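You operate a simulated robot arm through the tools that you are given. There is no shell and no other tool.

Carry out the task below with a simulated robot arm. There is one attempt and no reset: what you move stays moved.

## Task
Plug in the oxygen hose, open its valve, set oxygen to 50 percent and start ventilator one.
Fine: hose in before the valve opens; it runs with no alarm.

It is judged by the outcome, as a careful person would: the job done as asked, and still so three seconds after it is handed in. It fails if anything else is knocked over, pushed out of place, dropped, spilled or broken.

## Robot
A 6-joint arm with a two-finger gripper, fixed in place. Base frame: the origin is on the floor under the middle of its stand, x ahead of it, y to its left, z up. Lengths are in cm, angles in degrees, forces in N, time in s.
It reaches about 157.2 cm from its shoulder. Its first joint turns from -166.0 to 166.0 degrees. Payload 2.45 kg.
Tool frame: the origin (TCP) lies between the finger pads and is the grasp point; the fingertips stand 2 cm ahead of it; z points along the fingers, y is the line along which they close. The gripper opens to 14 cm; its body begins 16.8 cm behind the TCP.
Orientation is that of the tool frame in the base frame, as a unit quaternion [w, x, y, z]. With the fingers straight down and closing along the base's y, the tool's x points along the base's -x, its y along +y and its z along -z.

## Interface
- The arm moves only by the tool step_arm. Its argument "deltas" is one flat list of numbers, 7 for each row, row after row: the turn, a rotation vector about the tool's x, y, z in units of 6 degrees (1.0 is 6 degrees), then the shift along the tool's x, y, z in units of 25 mm (1.0 is 25 mm), then the finger opening in cm, from 0 to 14. In form: [wx, wy, wz, tx, ty, tz, grip, wx, wy, wz, tx, ty, tz, grip, ...]. A call has 1 to 20 rows; each row shifts and turns the commanded pose from where the row before left it, along the tool's axes as they then stand. A call with a number of a shift or a turn outside -1 to 1 is refused whole. Each row takes 0.2 s and may step no farther than 5 cm and 8.6 degrees from the row before; otherwise, or with a gripper value out of range, the whole call is refused. Where a pose cannot be reached the arm comes as near as it can. A force on the tool above 40 N (or 10 N above the force at the start of the call, whichever is more), or a blocked arm, ends the call early, and 0.2 s more pass. Each finger travels about 4.5 cm/s and halts on what it meets, pressing with about 23 N; the grip force reading is that of the motor and also rises with nothing between the fingers. The clock runs only during rows and for 0.2 s after the last one: add rows that do not move to give the fingers time. The reply holds the time, the measured pose of the TCP, the force on the tool along the base axes, the opening and the grip force, in the units named above and with some noise, with the torque about the TCP (base axes, N m) and any sound that the robot's microphone picked up, and new pictures: "show" is both (left out), scene, wrist or none.
- Cameras (640 x 400 px; columns grow to the right, rows downward): "scene" is fixed at [22.16, 49.94, 162.16]; the picture's right is [0.06, -1.00, 0.00], its down [-0.67, -0.04, -0.74] and it looks along [0.74, 0.04, -0.67] (base axes); focal length 214 px, centre (320, 200). "wrist" rides on the gripper at [7.8, 1.1, -20.9] in the tool frame; the picture's right is [-0.14, 0.99, 0.00], its down [-0.92, -0.13, -0.37] and it looks along [-0.36, -0.05, 0.93] (tool axes); focal length 280 px, centre (320, 200). There is no depth. A picture from a camera that has moved, and an enlarged one, comes with that camera's place and axes in the base frame and with its lens.
- enlarge(camera, box): a new picture of the part [left, top, right, bottom] of that camera's present view, enlarged. No time passes.
- job_done(): hands the job in; it is judged then, once.

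Nothing tells you positions but the pictures and the camera data. Unless the task says otherwise, let go and move clear before handing in.

The tools are called after "Call:" by a JSON object that holds its "api" and its "payload". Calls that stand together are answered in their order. step_arm: Moves the arm, as the interface text tells. Its arguments: {"type":"object","properties":{"deltas":{"type":"array","items":{"type":"number"}},"show":{"type":"string","enum":["both","scene","wrist","none"]}},"required":["deltas"]} The other tools are called the same way: enlarge (camera, box) takes an enlarged picture of a part of a camera's view; job_done () hands the job in.

At the start:

```text
time: 0.0
ee_pos: [36.72, -43.05, 147.86]
ee_rot: [0.0, 0.0, 1.0, -0.001]
force: [0.3, 0.7, 0.9]
ft_torque: [-0.01, 0.02, -0.02]
finger_gap: 14.02
grasp_force: 0.0
```

scene: 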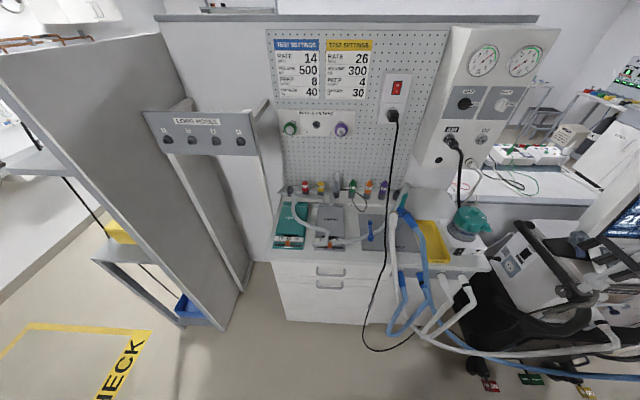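
wrist: 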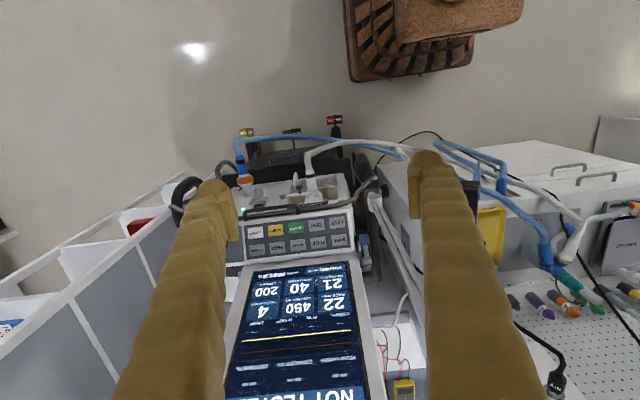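

I see a bench with a pegboard, test settings posters, a gas panel with gauges, and a ventilator on a cart to the right. I'll look closer at several parts before moving.

Call:
{"api": "enlarge", "payload": {"camera": "scene", "box": [260, 20, 420, 120]}}

Call:
{"api": "enlarge", "payload": {"camera": "scene", "box": [260, 100, 420, 200]}}

Call:
{"api": "enlarge", "payload": {"camera": "scene", "box": [400, 30, 560, 130]}}

Call:
{"api": "enlarge", "payload": {"camera": "scene", "box": [400, 100, 560, 200]}}

Call:
{"api": "enlarge", "payload": {"camera": "scene", "box": [260, 170, 420, 270]}}

Call:
{"api": "enlarge", "payload": {"camera": "scene", "box": [380, 180, 540, 280]}}

Call:
{"api": "enlarge", "payload": {"camera": "scene", "box": [480, 180, 640, 280]}}

Call:
{"api": "enlarge", "payload": {"camera": "scene", "box": [440, 280, 640, 400]}}

Call:
{"api": "enlarge", "payload": {"camera": "wrist", "box": [210, 190, 410, 315]}}

Call:
{"api": "enlarge", "payload": {"camera": "wrist", "box": [200, 260, 424, 400]}}

```text
4.00 times, centred on (340, 70) of scene
camera zoom: at [22.16, 49.94, 162.16], right [0.06, -1.0, 0.0], down [-0.67, -0.04, -0.74], along [0.74, 0.04, -0.67], focal length 858 px, centre (240, 720)
```

zoom: 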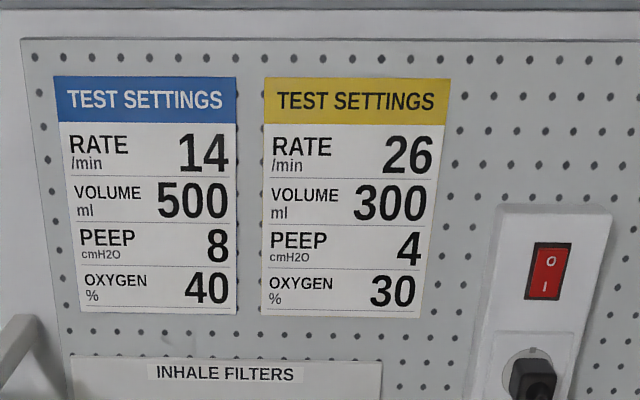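

```text
4.00 times, centred on (340, 150) of scene
camera zoom: at [22.16, 49.94, 162.16], right [0.06, -1.0, 0.0], down [-0.67, -0.04, -0.74], along [0.74, 0.04, -0.67], focal length 858 px, centre (240, 400)
```

zoom: 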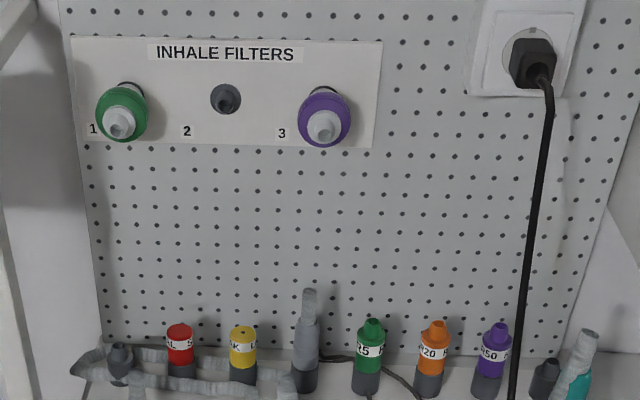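

```text
4.00 times, centred on (480, 80) of scene
camera zoom: at [22.16, 49.94, 162.16], right [0.06, -1.0, 0.0], down [-0.67, -0.04, -0.74], along [0.74, 0.04, -0.67], focal length 858 px, centre (-320, 680)
```

zoom: 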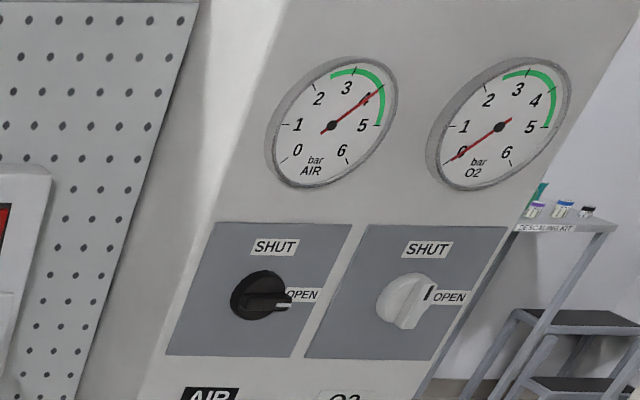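

```text
4.00 times, centred on (480, 150) of scene
camera zoom: at [22.16, 49.94, 162.16], right [0.06, -1.0, 0.0], down [-0.67, -0.04, -0.74], along [0.74, 0.04, -0.67], focal length 858 px, centre (-320, 400)
```

zoom: 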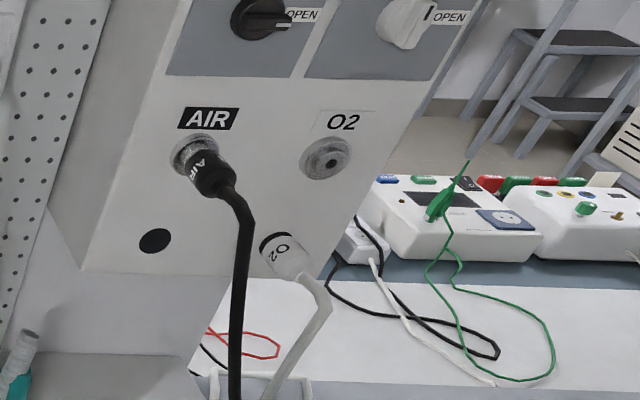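

```text
4.00 times, centred on (340, 220) of scene
camera zoom: at [22.16, 49.94, 162.16], right [0.06, -1.0, 0.0], down [-0.67, -0.04, -0.74], along [0.74, 0.04, -0.67], focal length 858 px, centre (240, 120)
```

zoom: 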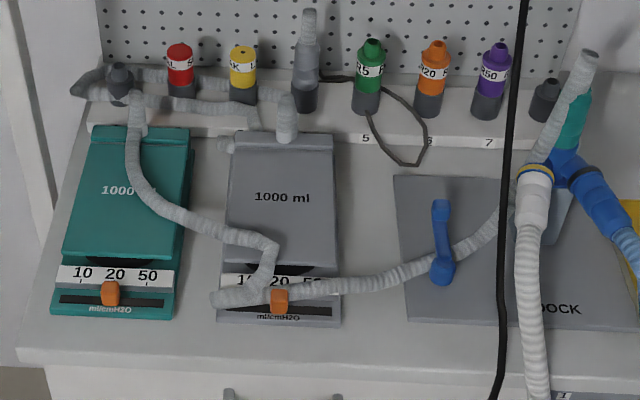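

```text
4.00 times, centred on (460, 230) of scene
camera zoom: at [22.16, 49.94, 162.16], right [0.06, -1.0, 0.0], down [-0.67, -0.04, -0.74], along [0.74, 0.04, -0.67], focal length 858 px, centre (-240, 80)
```

zoom: 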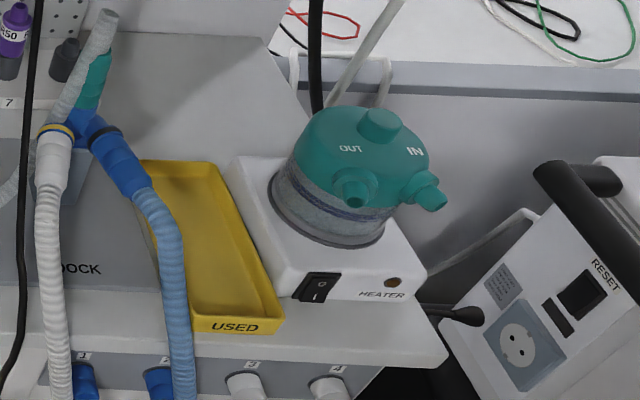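

```text
4.00 times, centred on (560, 230) of scene
camera zoom: at [22.16, 49.94, 162.16], right [0.06, -1.0, 0.0], down [-0.67, -0.04, -0.74], along [0.74, 0.04, -0.67], focal length 858 px, centre (-640, 80)
```

zoom: 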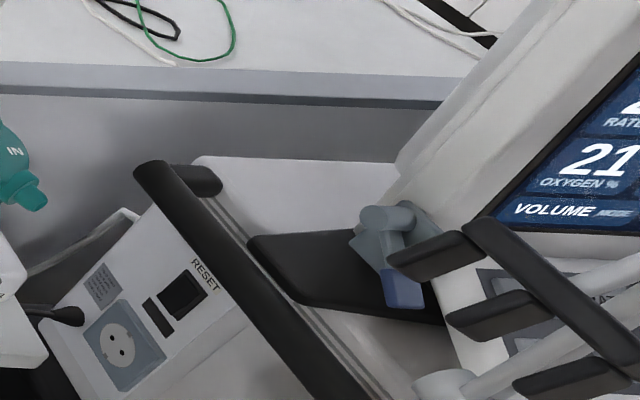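

```text
3.20 times, centred on (540, 340) of scene
camera zoom: at [22.16, 49.94, 162.16], right [0.06, -1.0, 0.0], down [-0.67, -0.04, -0.74], along [0.74, 0.04, -0.67], focal length 686 px, centre (-384, -248)
```

zoom: 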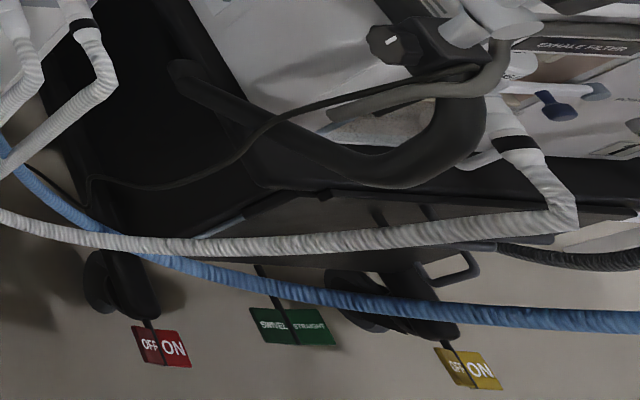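

```text
3.20 times, centred on (310, 252) of wrist
camera zoom: at [28.75, -42.02, 168.68], right [0.14, 0.99, 0.0], down [0.92, -0.13, 0.37], along [0.37, -0.05, -0.93], focal length 897 px, centre (352, 32)
```

zoom: 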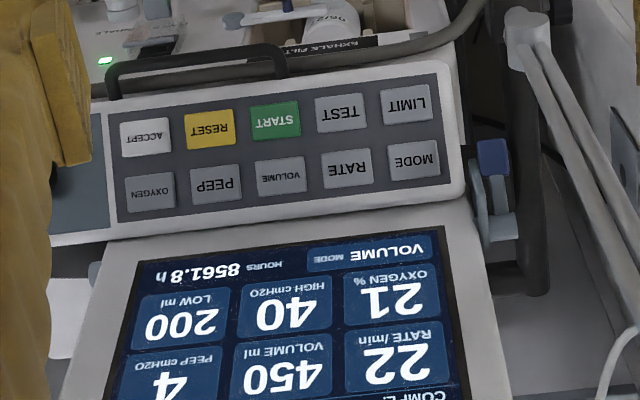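

```text
2.86 times, centred on (312, 330) of wrist
camera zoom: at [28.75, -42.02, 168.68], right [0.14, 0.99, 0.0], down [0.92, -0.13, 0.37], along [0.37, -0.05, -0.93], focal length 801 px, centre (343, -171)
```

zoom: 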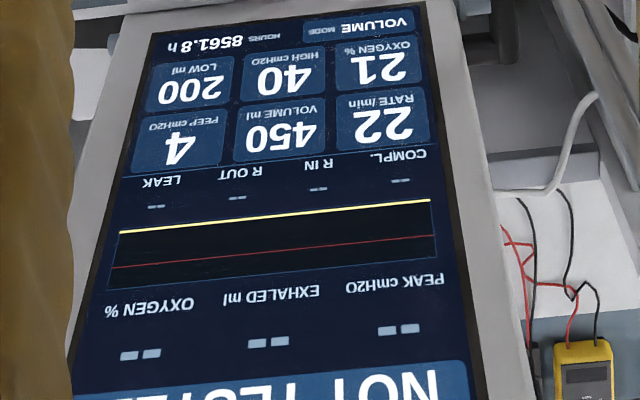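

The ventilator (reads 21 % O2, "NOT TESTED") stands near x≈50, y≈-45, and the gas panel is further ahead with the O2 hose hanging unplugged and the O2 valve apparently shut. I'll tilt the wrist camera forward to see the panel and the ventilator better.

Call:
{"api": "step_arm", "payload": {"deltas": [0, 0, 0, 0, 0, -1, 14, 0, 0, 0, 0, 0, -1, 14, 0, -1, 0, 0, 0, 0, 14, 0, -1, 0, 0, 0, 0, 14, 0, -1, 0, 0, 0, 0, 14, 0, -1, 0, 0, 0, 0, 14, 0, -1, 0, 0, 0, 0, 14], "show": "both"}}

```text
time: 1.8
ee_pos: [37.49, -44.99, 150.91]
ee_rot: [0.253, 0.004, 0.967, 0.016]
force: [-0.9, 0.4, 1.0]
ft_torque: [0.02, 0.03, 0.01]
finger_gap: 13.99
grasp_force: 0.1
stopped in row 7: the arm was blocked; the commanded pose is now the measured one
camera wrist: at [20.3, -44.33, 165.25], right [0.12, 0.99, 0.1], down [0.62, -0.15, 0.77], along [0.77, -0.03, -0.63], focal length 280 px, centre (320, 200)
```

scene: 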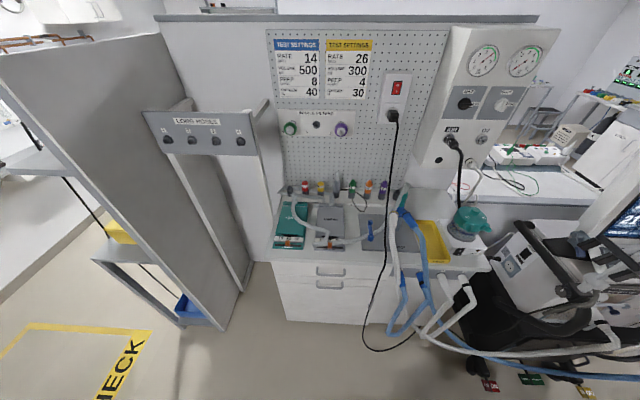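
wrist: 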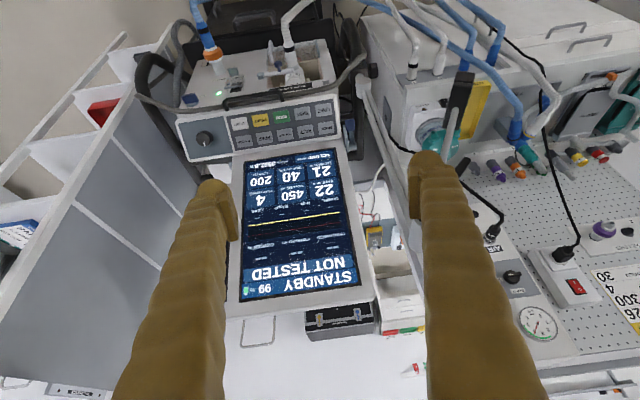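

The wrist view (upside down) shows the ventilator with a knob, keys and a "STANDBY / NOT TESTED" screen. I'll look closer at details.

Call:
{"api": "enlarge", "payload": {"camera": "wrist", "box": [170, 30, 370, 155]}}

Call:
{"api": "enlarge", "payload": {"camera": "wrist", "box": [220, 140, 380, 300]}}

Call:
{"api": "enlarge", "payload": {"camera": "wrist", "box": [340, 60, 640, 260]}}

Call:
{"api": "enlarge", "payload": {"camera": "wrist", "box": [130, 0, 350, 110]}}

```text
3.20 times, centred on (270, 92) of wrist
camera zoom: at [20.3, -44.33, 165.25], right [0.12, 0.99, 0.1], down [0.62, -0.15, 0.77], along [0.77, -0.03, -0.63], focal length 897 px, centre (480, 544)
```

zoom: 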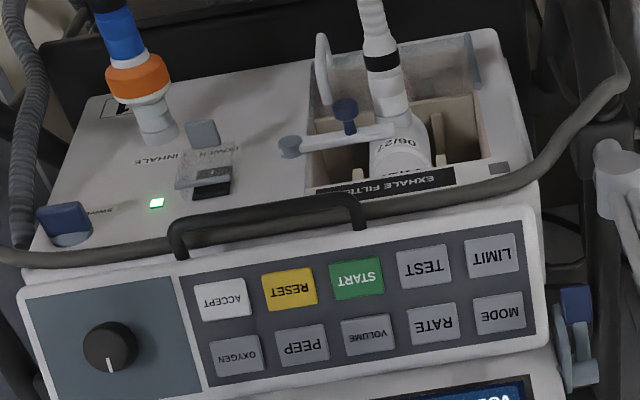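

```text
2.50 times, centred on (300, 220) of wrist
camera zoom: at [20.3, -44.33, 165.25], right [0.12, 0.99, 0.1], down [0.62, -0.15, 0.77], along [0.77, -0.03, -0.63], focal length 701 px, centre (370, 150)
```

zoom: 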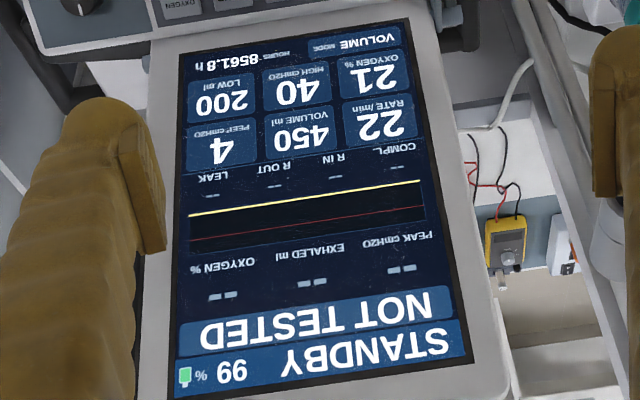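

```text
2.00 times, centred on (490, 160) of wrist
camera zoom: at [20.3, -44.33, 165.25], right [0.12, 0.99, 0.1], down [0.62, -0.15, 0.77], along [0.77, -0.03, -0.63], focal length 561 px, centre (-20, 280)
```

zoom: 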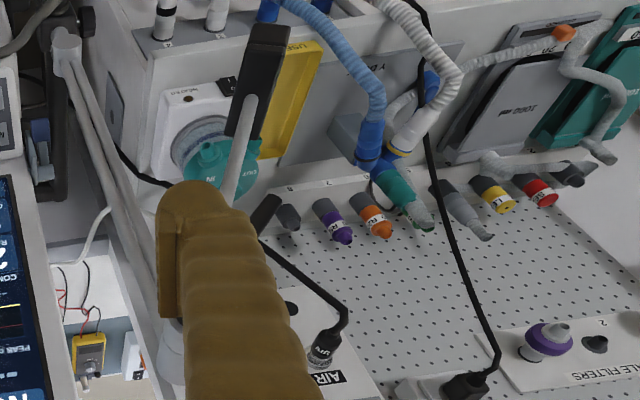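

```text
2.91 times, centred on (240, 55) of wrist
camera zoom: at [20.3, -44.33, 165.25], right [0.12, 0.99, 0.1], down [0.62, -0.15, 0.77], along [0.77, -0.03, -0.63], focal length 816 px, centre (553, 622)
```

zoom: 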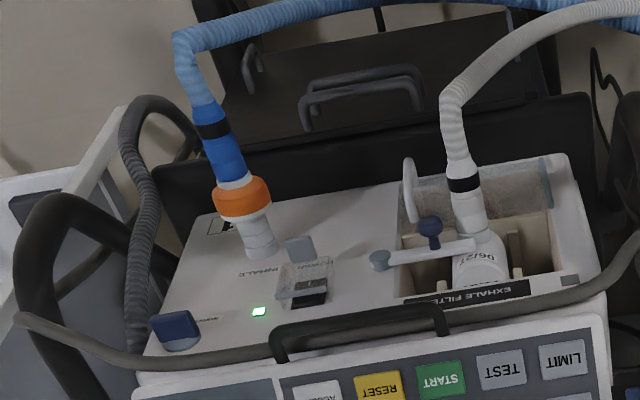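

The ventilator's key panel is near (64,-54,98) and the O2 outlet near x≈120, y≈-20. I'll swing toward the gas panel for a clearer view of the hose and valve.

Call:
{"api": "step_arm", "payload": {"deltas": [0, 0, 0, 0, 1, 0, 14, 0, 0, 0, 0, 1, 0, 14, 0, 0, 0, 0, 1, 0.2, 14, 0, 0, 0, 0, 1, 0.2, 14, 0, -0.5, 0, 0, 1, 0.2, 14, 0, -0.5, 0, 0, 1, 0.2, 14, 0, -0.5, 0, 0, 1, 0.2, 14, 0, -0.5, 0, 0, 1, 0.2, 14, 0, -0.5, 0, 0, 1, 0, 14, 0, -0.5, 0, 0, 1, 0, 14], "show": "both"}}

```text
time: 3.0
ee_pos: [42.29, -40.09, 141.93]
ee_rot: [0.232, 0.024, 0.969, 0.081]
force: [-0.5, 0.2, 0.2]
ft_torque: [0.06, -0.02, 0.01]
finger_gap: 14.0
grasp_force: 0.0
stopped in row 5: the arm was blocked; the commanded pose is now the measured one
camera wrist: at [25.74, -41.4, 156.96], right [0.13, 0.96, 0.23], down [0.65, -0.26, 0.71], along [0.75, 0.06, -0.66], focal length 280 px, centre (320, 200)
```

scene: 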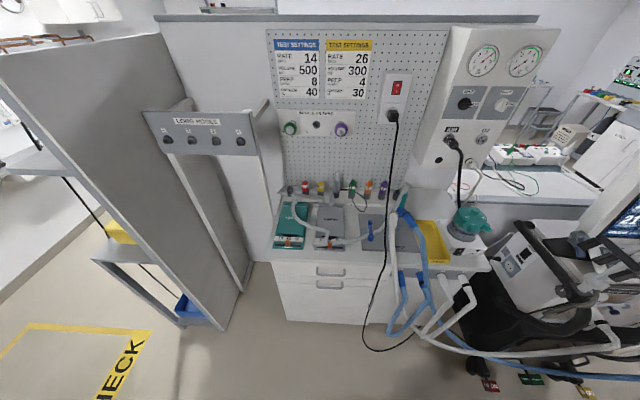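
wrist: 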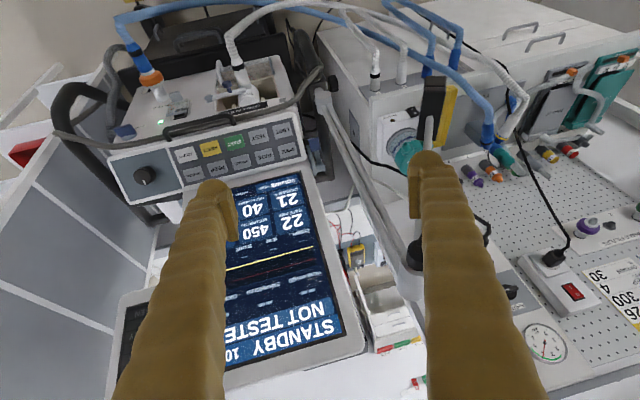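

The arm hit a joint limit near its base. Before moving on I'll look at the support arm and clips near the ventilator so I can avoid them.

Call:
{"api": "enlarge", "payload": {"camera": "scene", "box": [530, 220, 640, 320]}}

Call:
{"api": "enlarge", "payload": {"camera": "wrist", "box": [300, 40, 500, 200]}}

Call:
{"api": "enlarge", "payload": {"camera": "wrist", "box": [300, 200, 640, 400]}}

```text
4.00 times, centred on (585, 270) of scene
camera zoom: at [22.16, 49.94, 162.16], right [0.06, -1.0, 0.0], down [-0.67, -0.04, -0.74], along [0.74, 0.04, -0.67], focal length 858 px, centre (-740, -80)
```

zoom: 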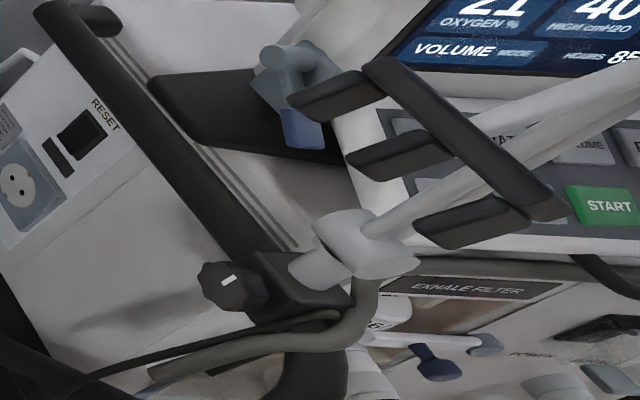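

```text
2.50 times, centred on (400, 120) of wrist
camera zoom: at [25.74, -41.4, 156.96], right [0.13, 0.96, 0.23], down [0.65, -0.26, 0.71], along [0.75, 0.06, -0.66], focal length 701 px, centre (120, 400)
```

zoom: 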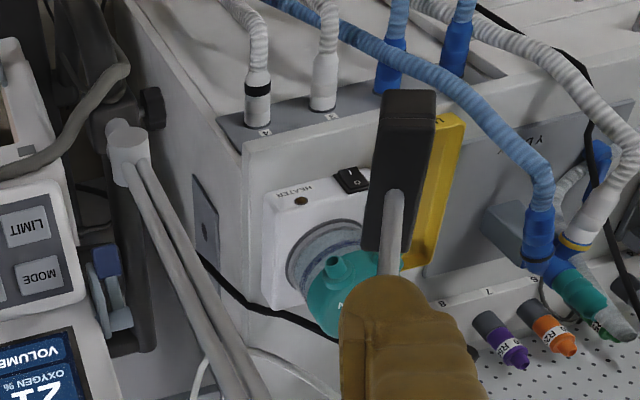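

```text
1.88 times, centred on (470, 300) of wrist
camera zoom: at [25.74, -41.4, 156.96], right [0.13, 0.96, 0.23], down [0.65, -0.26, 0.71], along [0.75, 0.06, -0.66], focal length 528 px, centre (38, 12)
```

zoom: 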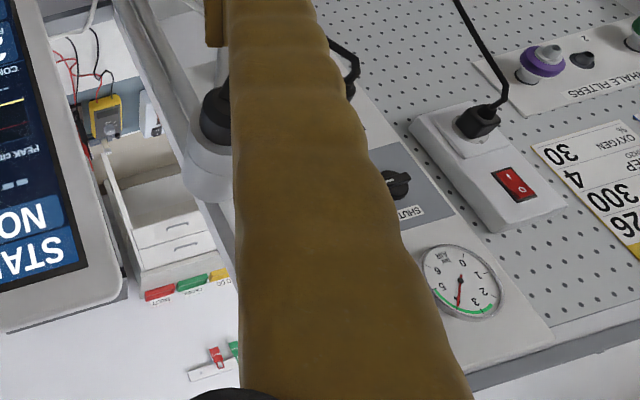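

I placed the circuit support arm: a comb around (47–58, -16…-10, 120) and its elbow near (62,-28,139), so I'll stay high and near the base while crossing. I'll straighten the tool to vertical, rise, and then swing toward +y.

Call:
{"api": "step_arm", "payload": {"deltas": [0.26, 0.75, -0.08, 0, 0, -0.5, 14, 0.26, 0.75, -0.08, 0, 0, -0.5, 14, 0.26, 0.75, -0.08, 0, 0, -0.5, 14, 0.26, 0.75, -0.08, 0, 0, -0.5, 14, 0.26, 0.75, -0.08, 0, 0, -0.5, 14, 0.26, 0.75, -0.08, 0, 0, -0.5, 14, 0, 0, 0, 0, 1, 0, 14, 0, 0, 0, 0, 1, 0, 14, 0, 0, 0, 0, 1, 0, 14, 0, 0, 0, 0, 1, 0, 14, 0, 0, 0, 0, 1, 0, 14, 0, 0, 0, 0, 1, 0, 14], "show": "wrist"}}

```text
time: 5.6
ee_pos: [41.51, -26.65, 147.62]
ee_rot: [-0.012, -0.001, 1.0, 0.008]
force: [0.3, 0.9, 0.0]
ft_torque: [-0.02, 0.06, 0.01]
finger_gap: 13.99
grasp_force: 0.1
camera wrist: at [34.17, -25.94, 168.77], right [0.14, 0.99, 0.01], down [0.93, -0.13, 0.34], along [0.34, -0.04, -0.94], focal length 280 px, centre (320, 200)
```

wrist: 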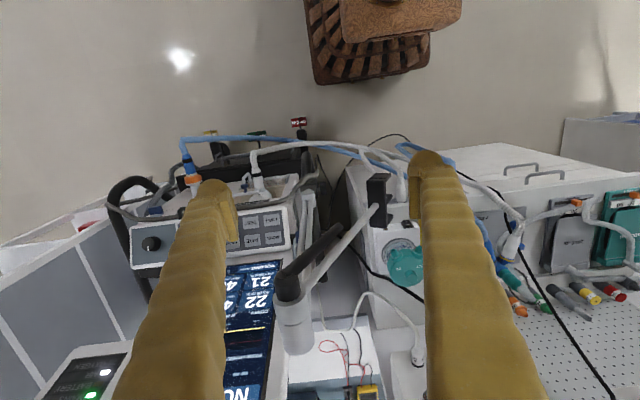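

The support arm's elbow is near (52,-32,144) and the comb near (49,-16,120); my tool is clear of both. I continue toward +y.

Call:
{"api": "step_arm", "payload": {"deltas": [0, 0, 0, 0, 1, 0, 14, 0, 0, 0, 0, 1, 0, 14, 0, 0, 0, 0, 1, 0, 14, 0, 0, 0, 0, 1, 0, 14, 0, 0, 0, 0, 1, 0, 14, 0, 0, 0, 0, 1, 0, 14, 0, 0, 0, 0, 1, 0, 14, 0, 0, 0, 0, 1, 0, 14, 0, 0, 0, -1, 0, 0, 14, 0, 0, 0, -1, 0, 0, 14, 0, 0, 0, -1, 0, 0, 14, 0, 0, 0, -1, 0, 0, 14], "show": "both"}}

```text
time: 8.2
ee_pos: [49.9, -5.8, 149.26]
ee_rot: [0.0, -0.001, 1.0, -0.001]
force: [0.0, 0.9, 0.2]
ft_torque: [-0.01, -0.09, 0.02]
finger_gap: 14.0
grasp_force: 0.1
camera wrist: at [42.02, -4.7, 170.15], right [0.14, 0.99, 0.0], down [0.92, -0.13, 0.37], along [0.37, -0.05, -0.93], focal length 280 px, centre (320, 200)
```

scene: 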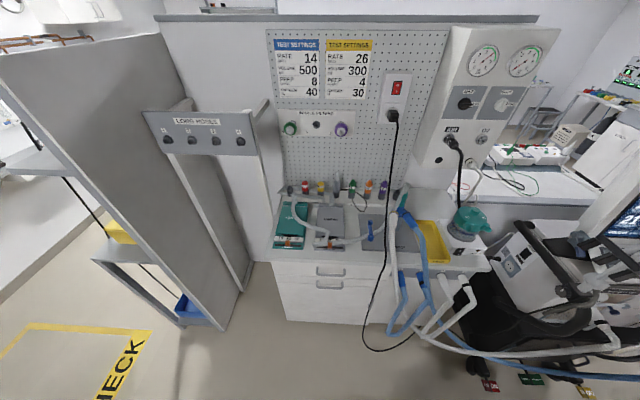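
wrist: 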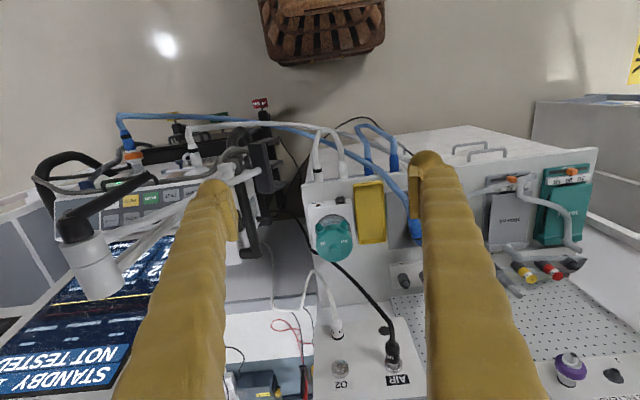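

Now the gas panel is visible: the O2 socket is near (102,-8,125) and the white O2 plug parked near (97.6,-7,116). I'll zoom in on it.

Call:
{"api": "enlarge", "payload": {"camera": "wrist", "box": [290, 260, 430, 400]}}

Call:
{"api": "enlarge", "payload": {"camera": "scene", "box": [430, 100, 530, 180]}}

Call:
{"api": "enlarge", "payload": {"camera": "wrist", "box": [20, 110, 240, 250]}}

```text
2.86 times, centred on (360, 330) of wrist
camera zoom: at [42.02, -4.7, 170.15], right [0.14, 0.99, 0.0], down [0.92, -0.13, 0.37], along [0.37, -0.05, -0.93], focal length 801 px, centre (206, -171)
```

zoom: 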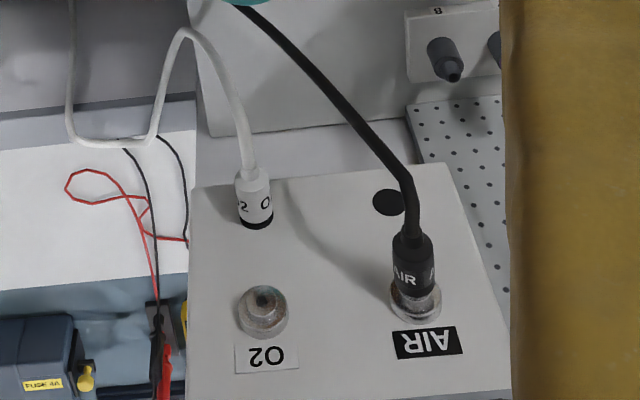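

```text
5.00 times, centred on (480, 140) of scene
camera zoom: at [22.16, 49.94, 162.16], right [0.06, -1.0, 0.0], down [-0.67, -0.04, -0.74], along [0.74, 0.04, -0.67], focal length 1072 px, centre (-480, 500)
```

zoom: 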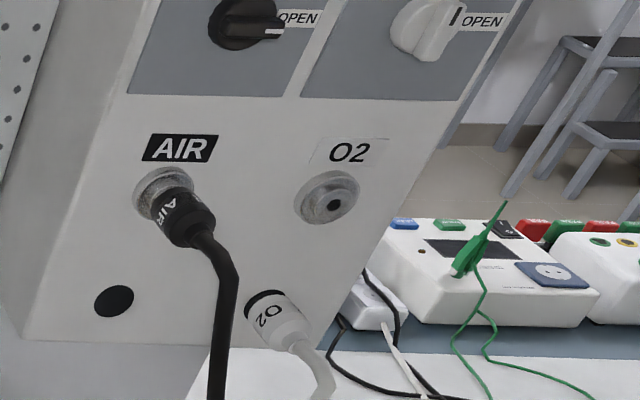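

```text
2.86 times, centred on (130, 180) of wrist
camera zoom: at [42.02, -4.7, 170.15], right [0.14, 0.99, 0.0], down [0.92, -0.13, 0.37], along [0.37, -0.05, -0.93], focal length 801 px, centre (863, 257)
```

zoom: 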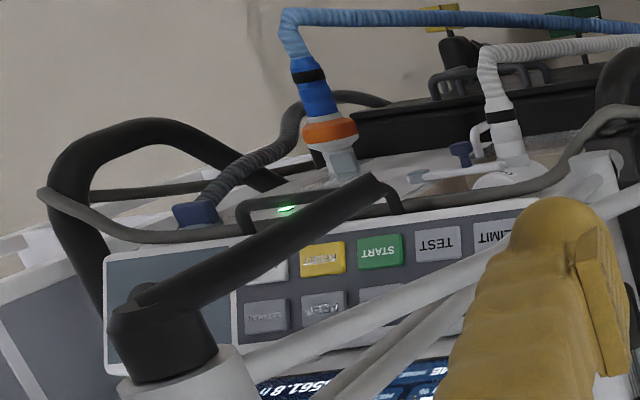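

The O2 plug is parked below its socket on a vertical panel (x≈103): plug near y≈-8.7, z≈114; socket z≈124; O2 valve z≈137. I'll move forward above the support arm while tilting the fingers forward 60° to get a frontal view.

Call:
{"api": "step_arm", "payload": {"deltas": [0, -1, 0, -1, 0, 0, 10, 0, -1, 0, -0.995, 0, 0.105, 9, 0, -1, 0, -0.978, 0, 0.208, 8, 0, -1, 0, -0.951, 0, 0.309, 8, 0, -1, 0, -0.914, 0, 0.407, 8, 0, -1, 0, -0.866, 0, 0.5, 8, 0, -1, 0, -0.809, 0, 0.588, 8, 0, -1, 0, -0.743, 0, 0.669, 8, 0, -1, 0, -0.669, 0, 0.743, 8, 0, -1, 0, -0.588, 0, 0.809, 8, 0, 0, 0, 0, 0, 0, 8], "show": "both"}}

```text
time: 10.6
ee_pos: [75.22, -5.41, 149.13]
ee_rot: [0.5, -0.001, 0.866, -0.001]
force: [0.4, -0.9, -0.4]
ft_torque: [0.01, -0.05, -0.01]
finger_gap: 8.0
grasp_force: 0.0
camera wrist: at [53.13, -4.37, 152.8], right [0.07, 0.99, 0.12], down [0.14, -0.13, 0.98], along [0.99, -0.05, -0.15], focal length 280 px, centre (320, 200)
```

scene: 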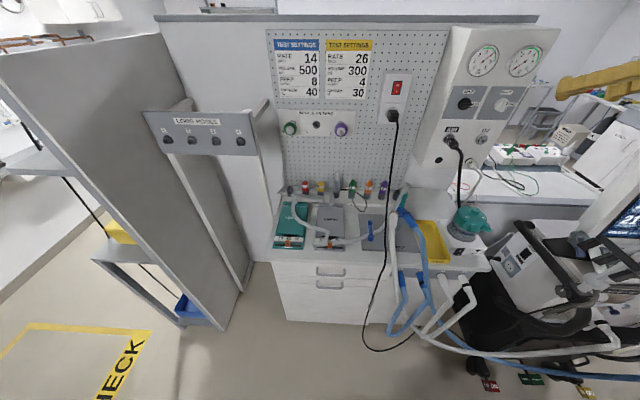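
wrist: 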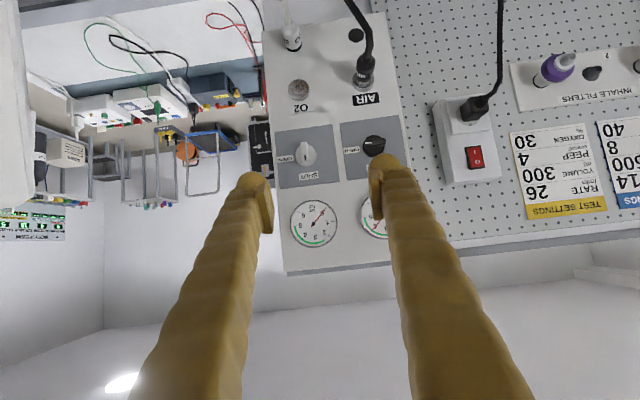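

The arm reached this pose and the camera now faces the panel (image upside-down). Zooming in on valves, sockets and plug.

Call:
{"api": "enlarge", "payload": {"camera": "wrist", "box": [255, 0, 415, 100]}}

Call:
{"api": "enlarge", "payload": {"camera": "wrist", "box": [255, 100, 415, 260]}}

```text
4.00 times, centred on (335, 50) of wrist
camera zoom: at [53.13, -4.37, 152.8], right [0.07, 0.99, 0.12], down [0.14, -0.13, 0.98], along [0.99, -0.05, -0.15], focal length 1122 px, centre (260, 800)
```

zoom: 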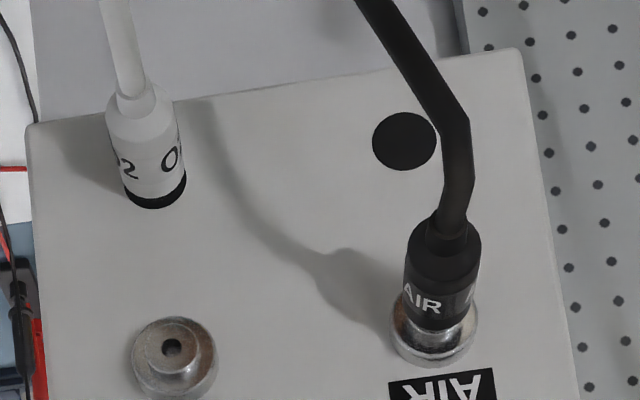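

```text
2.50 times, centred on (335, 180) of wrist
camera zoom: at [53.13, -4.37, 152.8], right [0.07, 0.99, 0.12], down [0.14, -0.13, 0.98], along [0.99, -0.05, -0.15], focal length 701 px, centre (282, 250)
```

zoom: 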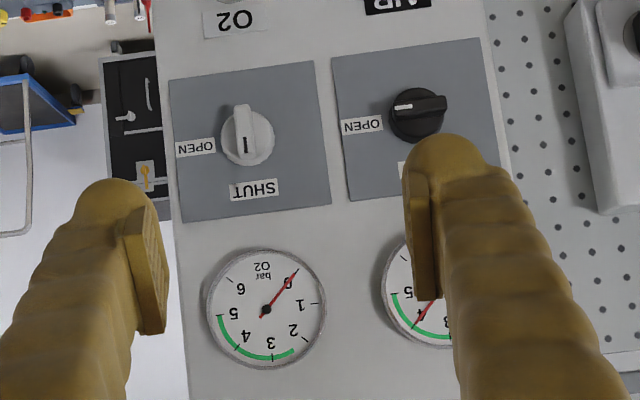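

The panel face is at x≈104: O2 plug parked at (97.6–104, -8.4, 113.7), socket nozzle at (102.4,-8.4,123.5), O2 valve handle up = SHUT, gauge O2 = 0. I'll move to a pre-grasp pose 12 cm back along the tool axis from the plug.

Call:
{"api": "step_arm", "payload": {"deltas": [0, 0, 0, 0.617, -0.1, 0.89, 6.5, 0, 0, 0, 0.617, -0.1, 0.89, 6.5, 0, 0, 0, 0.617, -0.1, 0.89, 6.5, 0, 0, 0, 0.617, -0.1, 0.89, 6.5, 0, 0, 0, 0.617, -0.1, 0.89, 6.5, 0, 0, 0, 0.617, -0.1, 0.89, 6.5, 0, 0, 0, 0.617, -0.1, 0.89, 6.5, 0, 0, 0, 0.617, -0.1, 0.89, 6.5, 0, 0, 0, 0.617, -0.1, 0.89, 6.5, 0, 0, 0, 0.617, -0.1, 0.89, 6.5, 0, 0, 0, 0.617, -0.1, 0.89, 6.5, 0, 0, 0, 0.617, -0.1, 0.89, 6.5, 0, 0, 0, 0, 0, 0, 6.5], "show": "both"}}

```text
time: 13.4
ee_pos: [89.07, -8.58, 119.89]
ee_rot: [0.501, 0.0, 0.866, -0.001]
force: [-0.1, -0.5, -0.2]
ft_torque: [0.01, 0.03, -0.01]
finger_gap: 6.53
grasp_force: 0.0
camera wrist: at [66.92, -7.57, 123.55], right [0.07, 0.99, 0.12], down [0.14, -0.13, 0.98], along [0.99, -0.05, -0.15], focal length 280 px, centre (320, 200)
```

scene: 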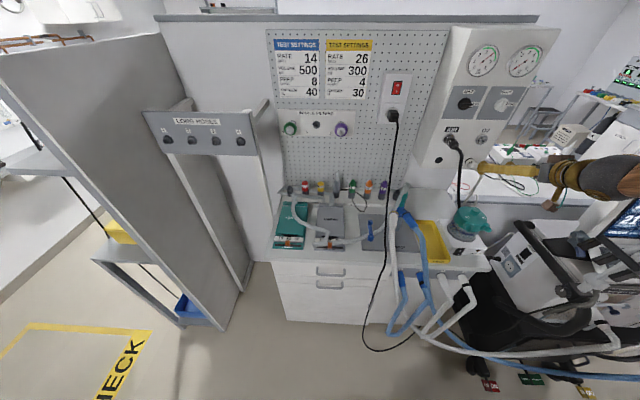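
wrist: 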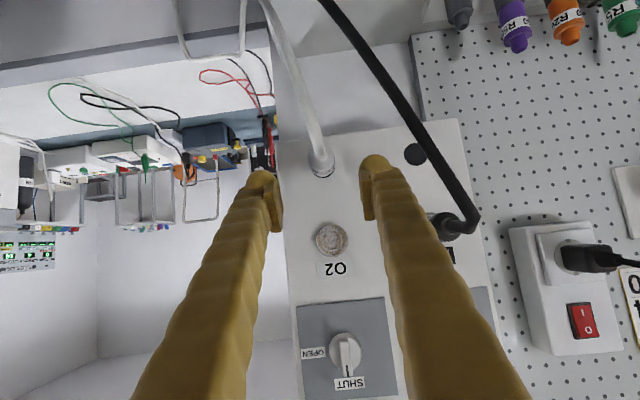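

The plug lies centered between the fingers. Let me zoom for exact alignment before advancing.

Call:
{"api": "enlarge", "payload": {"camera": "wrist", "box": [260, 110, 400, 260]}}

Call:
{"api": "enlarge", "payload": {"camera": "scene", "box": [430, 120, 550, 200]}}

```text
2.67 times, centred on (330, 185) of wrist
camera zoom: at [66.92, -7.57, 123.55], right [0.07, 0.99, 0.12], down [0.14, -0.13, 0.98], along [0.99, -0.05, -0.15], focal length 748 px, centre (293, 240)
```

zoom: 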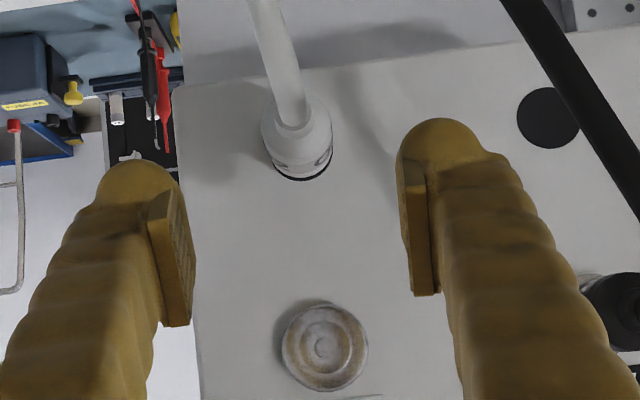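

```text
5.00 times, centred on (490, 160) of scene
camera zoom: at [22.16, 49.94, 162.16], right [0.06, -1.0, 0.0], down [-0.67, -0.04, -0.74], along [0.74, 0.04, -0.67], focal length 1072 px, centre (-530, 400)
```

zoom: 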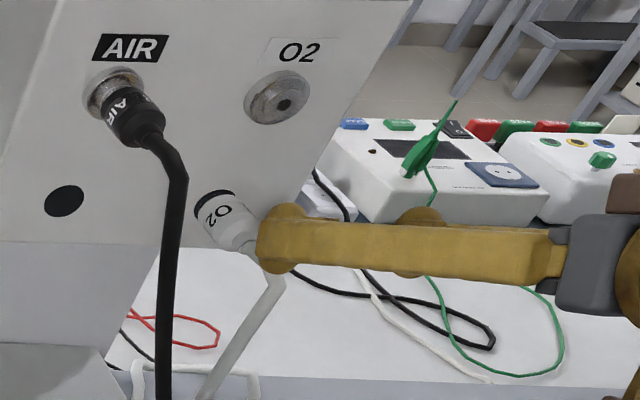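

Alignment is good (plug diameter ≈3 cm, centered). I advance 10 cm along the tool axis toward the plug, then check.

Call:
{"api": "step_arm", "payload": {"deltas": [0, 0, 0, 0, 0.03, 0.8, 6.5, 0, 0, 0, 0, 0, 0.8, 6.5, 0, 0, 0, 0, 0, 0.8, 6.5, 0, 0, 0, 0, 0, 0.8, 6.5, 0, 0, 0, 0, 0, 0.8, 6.5, 0, 0, 0, 0, 0, 0, 6.5], "show": "both"}}

Call:
{"api": "enlarge", "payload": {"camera": "scene", "box": [430, 120, 550, 200]}}

Call:
{"api": "enlarge", "payload": {"camera": "wrist", "box": [240, 90, 400, 250]}}

```text
time: 14.8
ee_pos: [97.83, -8.65, 114.76]
ee_rot: [0.501, -0.001, 0.865, -0.001]
force: [-0.5, -0.5, -0.1]
ft_torque: [0.0, 0.0, -0.02]
finger_gap: 6.49
grasp_force: 0.0
camera wrist: at [75.76, -7.56, 118.49], right [0.07, 0.99, 0.12], down [0.14, -0.13, 0.98], along [0.99, -0.05, -0.15], focal length 280 px, centre (320, 200)
```

scene: 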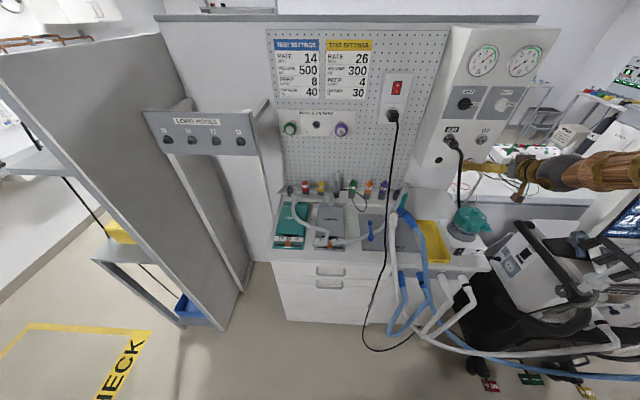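
wrist: 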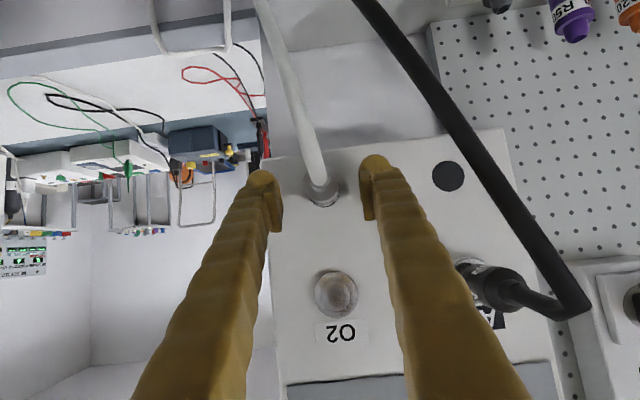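

```text
5.00 times, centred on (490, 160) of scene
camera zoom: at [22.16, 49.94, 162.16], right [0.06, -1.0, 0.0], down [-0.67, -0.04, -0.74], along [0.74, 0.04, -0.67], focal length 1072 px, centre (-530, 400)
```

zoom: 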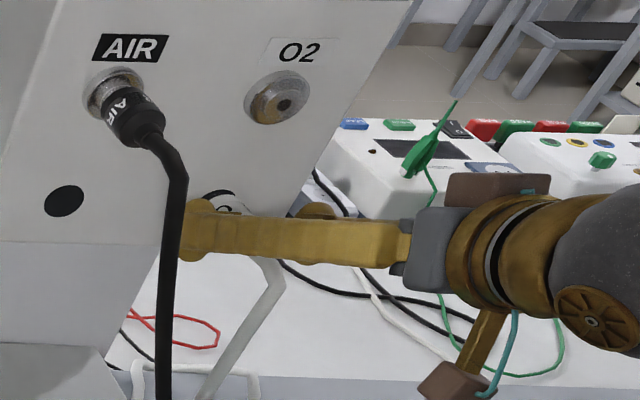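

```text
2.50 times, centred on (320, 170) of wrist
camera zoom: at [75.76, -7.56, 118.49], right [0.07, 0.99, 0.12], down [0.14, -0.13, 0.98], along [0.99, -0.05, -0.15], focal length 701 px, centre (320, 275)
```

zoom: 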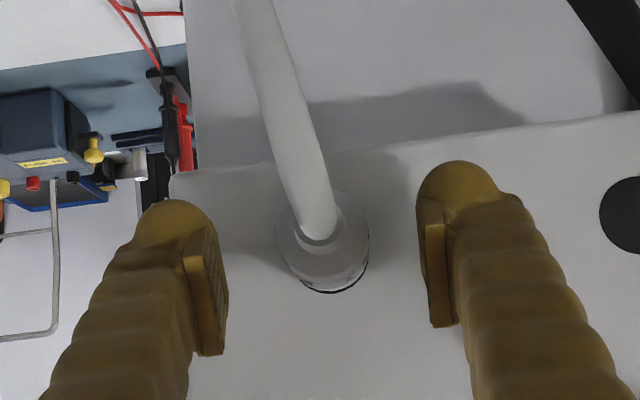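

The plug is centered between the pads. I advance 2 cm more and close the fingers on it.

Call:
{"api": "step_arm", "payload": {"deltas": [0, 0, 0, 0, 0, 0.4, 6.5, 0, 0, 0, 0, 0, 0.4, 6.5, 0, 0, 0, 0, 0, 0, 6.5, 0, 0, 0, 0, 0, 0, 2, 0, 0, 0, 0, 0, 0, 2, 0, 0, 0, 0, 0, 0, 2, 0, 0, 0, 0, 0, 0, 2, 0, 0, 0, 0, 0, 0, 2], "show": "both"}}

Call:
{"api": "enlarge", "payload": {"camera": "wrist", "box": [240, 90, 400, 250]}}

Call:
{"api": "enlarge", "payload": {"camera": "scene", "box": [430, 120, 550, 200]}}

```text
time: 16.6
ee_pos: [99.44, -8.53, 113.83]
ee_rot: [0.501, 0.0, 0.865, -0.001]
force: [0.3, 20.4, -0.2]
ft_torque: [0.06, 0.1, 0.31]
finger_gap: 3.06
grasp_force: 23.4
camera wrist: at [77.4, -7.48, 117.45], right [0.07, 0.99, 0.12], down [0.14, -0.13, 0.98], along [0.99, -0.05, -0.15], focal length 280 px, centre (320, 200)
```

scene: 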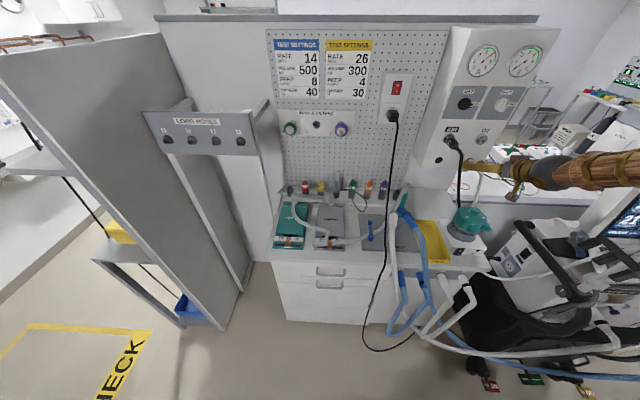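
wrist: 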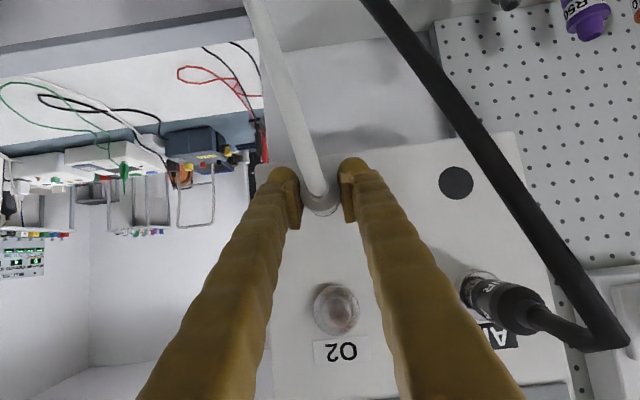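

```text
2.50 times, centred on (320, 170) of wrist
camera zoom: at [77.4, -7.48, 117.45], right [0.07, 0.99, 0.12], down [0.14, -0.13, 0.98], along [0.99, -0.05, -0.15], focal length 701 px, centre (320, 275)
```

zoom: 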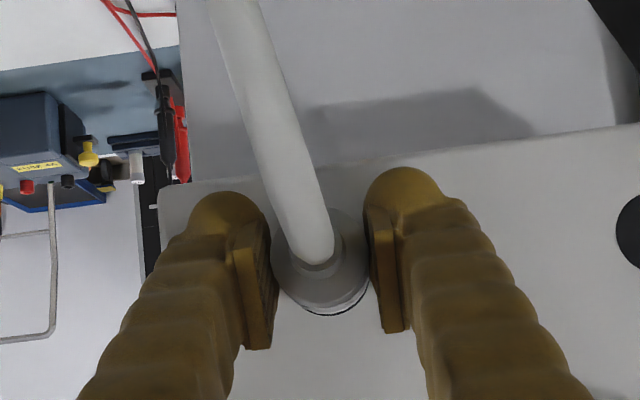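

```text
5.00 times, centred on (490, 160) of scene
camera zoom: at [22.16, 49.94, 162.16], right [0.06, -1.0, 0.0], down [-0.67, -0.04, -0.74], along [0.74, 0.04, -0.67], focal length 1072 px, centre (-530, 400)
```

zoom: 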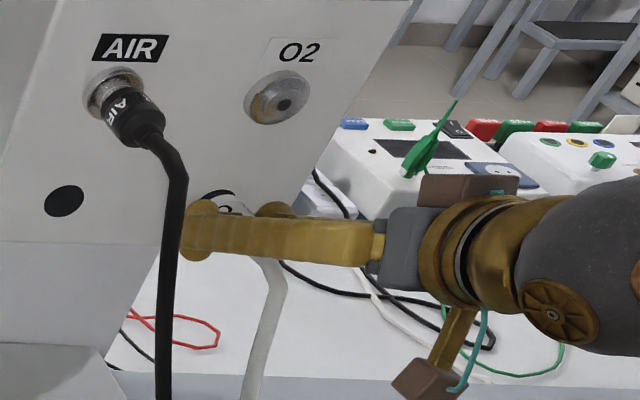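

The fingers hold the plug (gap 3.06 cm), with a side force of 20 N, so I'll hold briefly and nudge the tool toward +y to relax it.

Call:
{"api": "step_arm", "payload": {"deltas": [0, 0, 0, 0, 0, 0, 2, 0, 0, 0, 0, 0.05, 0, 2, 0, 0, 0, 0, 0, 0, 2], "show": "none"}}

```text
time: 17.4
ee_pos: [99.39, -8.43, 113.69]
ee_rot: [0.499, -0.001, 0.866, 0.0]
force: [-0.2, 0.0, 0.0]
ft_torque: [0.0, 0.01, 0.0]
finger_gap: 3.05
grasp_force: 22.7
```

The grasp is now balanced. I pull the plug straight off its park (base -x) by 5 cm.

Call:
{"api": "step_arm", "payload": {"deltas": [0, 0, 0, 0.1, 0, -0.173, 2, 0, 0, 0, 0.2, 0, -0.346, 2, 0, 0, 0, 0.2, 0, -0.346, 2, 0, 0, 0, 0.2, 0, -0.346, 2, 0, 0, 0, 0.2, 0, -0.346, 2, 0, 0, 0, 0.1, 0, -0.173, 2, 0, 0, 0, 0, 0, 0, 2], "show": "both"}}

Call:
{"api": "enlarge", "payload": {"camera": "scene", "box": [430, 120, 550, 200]}}

Call:
{"api": "enlarge", "payload": {"camera": "wrist", "box": [240, 90, 400, 250]}}

```text
time: 19.0
ee_pos: [94.27, -8.4, 113.84]
ee_rot: [0.501, -0.001, 0.865, -0.001]
force: [-1.1, 0.7, 0.7]
ft_torque: [-0.04, -0.02, 0.0]
finger_gap: 3.05
grasp_force: 22.9
camera wrist: at [72.32, -7.4, 117.52], right [0.07, 0.99, 0.12], down [0.14, -0.13, 0.98], along [0.99, -0.05, -0.15], focal length 280 px, centre (320, 200)
```

scene: 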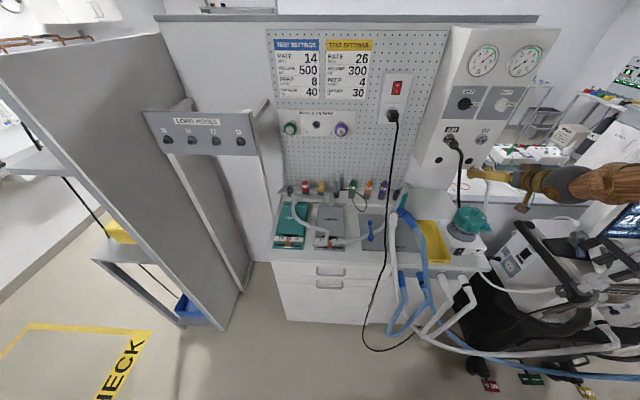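
wrist: 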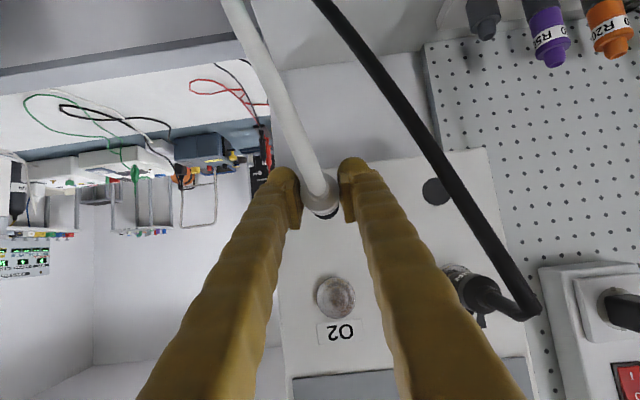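

```text
5.00 times, centred on (490, 160) of scene
camera zoom: at [22.16, 49.94, 162.16], right [0.06, -1.0, 0.0], down [-0.67, -0.04, -0.74], along [0.74, 0.04, -0.67], focal length 1072 px, centre (-530, 400)
```

zoom: 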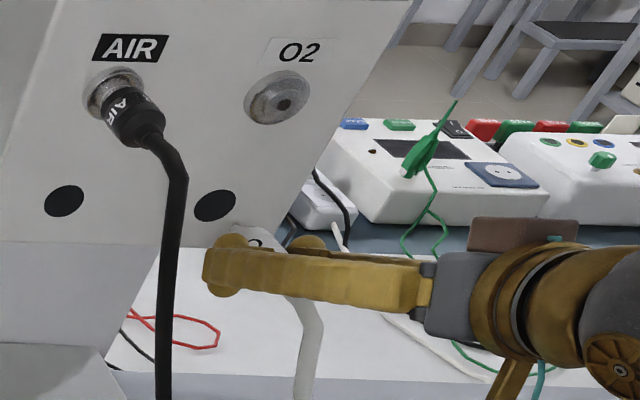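

```text
2.50 times, centred on (320, 170) of wrist
camera zoom: at [72.32, -7.4, 117.52], right [0.07, 0.99, 0.12], down [0.14, -0.13, 0.98], along [0.99, -0.05, -0.15], focal length 701 px, centre (320, 275)
```

zoom: 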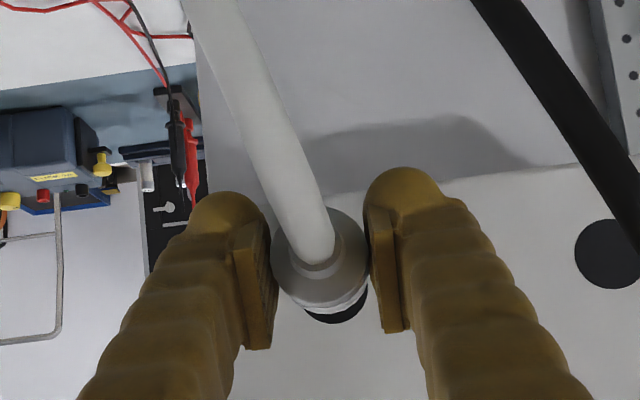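

The plug is free and held (black disc remains on the panel). I raise it 10 cm to the socket's height, keeping 3–4 cm from the nozzle.

Call:
{"api": "step_arm", "payload": {"deltas": [0, 0, 0, -0.433, 0, -0.25, 2, 0, 0, 0, -0.433, 0, -0.25, 2, 0, 0, 0, -0.433, 0, -0.25, 2, 0, 0, 0, -0.433, 0, -0.25, 2, 0, 0, 0, -0.433, 0, -0.25, 2, 0, 0, 0, -0.433, 0, -0.25, 2, 0, 0, 0, -0.433, 0, -0.25, 2, 0, 0, 0, -0.433, 0, -0.25, 2, 0, 0, 0, 0, 0, 0, 2], "show": "both"}}

Call:
{"api": "enlarge", "payload": {"camera": "scene", "box": [430, 110, 550, 190]}}

Call:
{"api": "enlarge", "payload": {"camera": "wrist", "box": [240, 90, 400, 250]}}

```text
time: 21.0
ee_pos: [94.58, -8.45, 123.86]
ee_rot: [0.5, -0.001, 0.866, -0.001]
force: [0.1, -0.7, -0.1]
ft_torque: [0.02, 0.01, 0.01]
finger_gap: 3.04
grasp_force: 22.9
camera wrist: at [72.37, -7.39, 127.65], right [0.07, 0.99, 0.12], down [0.14, -0.13, 0.98], along [0.99, -0.05, -0.15], focal length 280 px, centre (320, 200)
```

scene: 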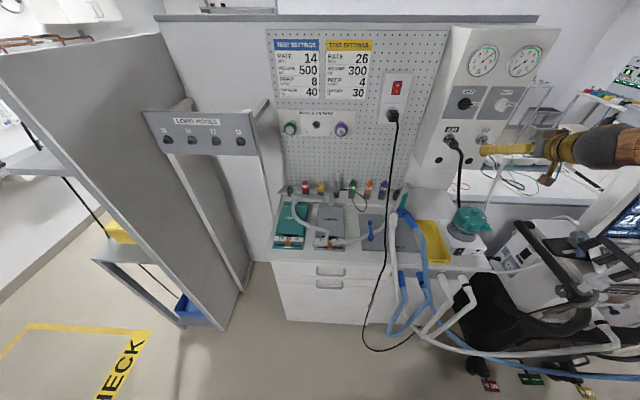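
wrist: 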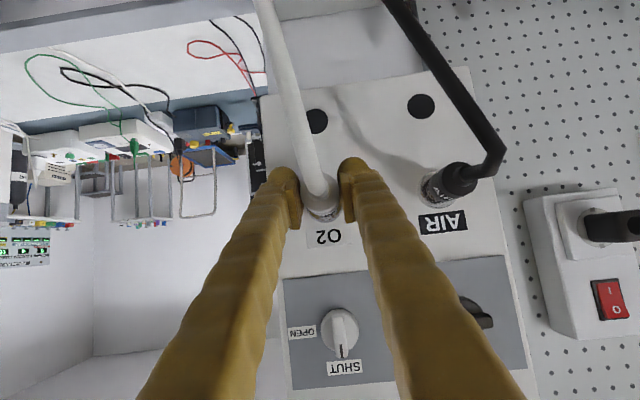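

```text
5.00 times, centred on (490, 150) of scene
camera zoom: at [22.16, 49.94, 162.16], right [0.06, -1.0, 0.0], down [-0.67, -0.04, -0.74], along [0.74, 0.04, -0.67], focal length 1072 px, centre (-530, 450)
```

zoom: 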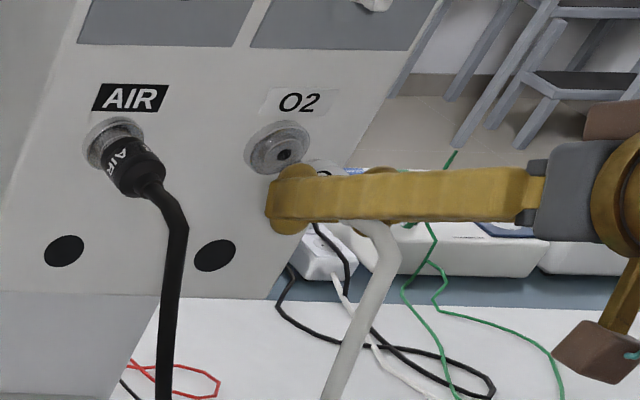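

```text
2.50 times, centred on (320, 170) of wrist
camera zoom: at [72.37, -7.39, 127.65], right [0.07, 0.99, 0.12], down [0.14, -0.13, 0.98], along [0.99, -0.05, -0.15], focal length 701 px, centre (320, 275)
```

zoom: 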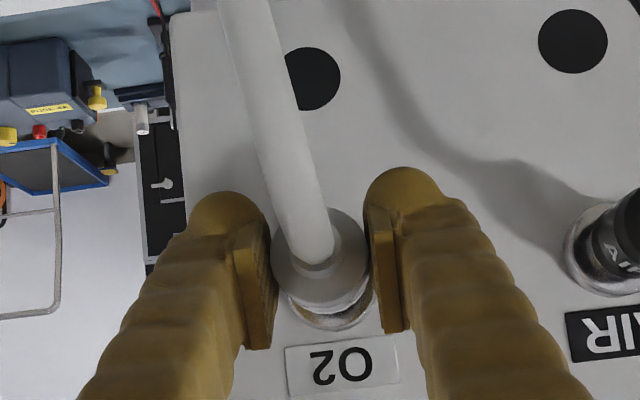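

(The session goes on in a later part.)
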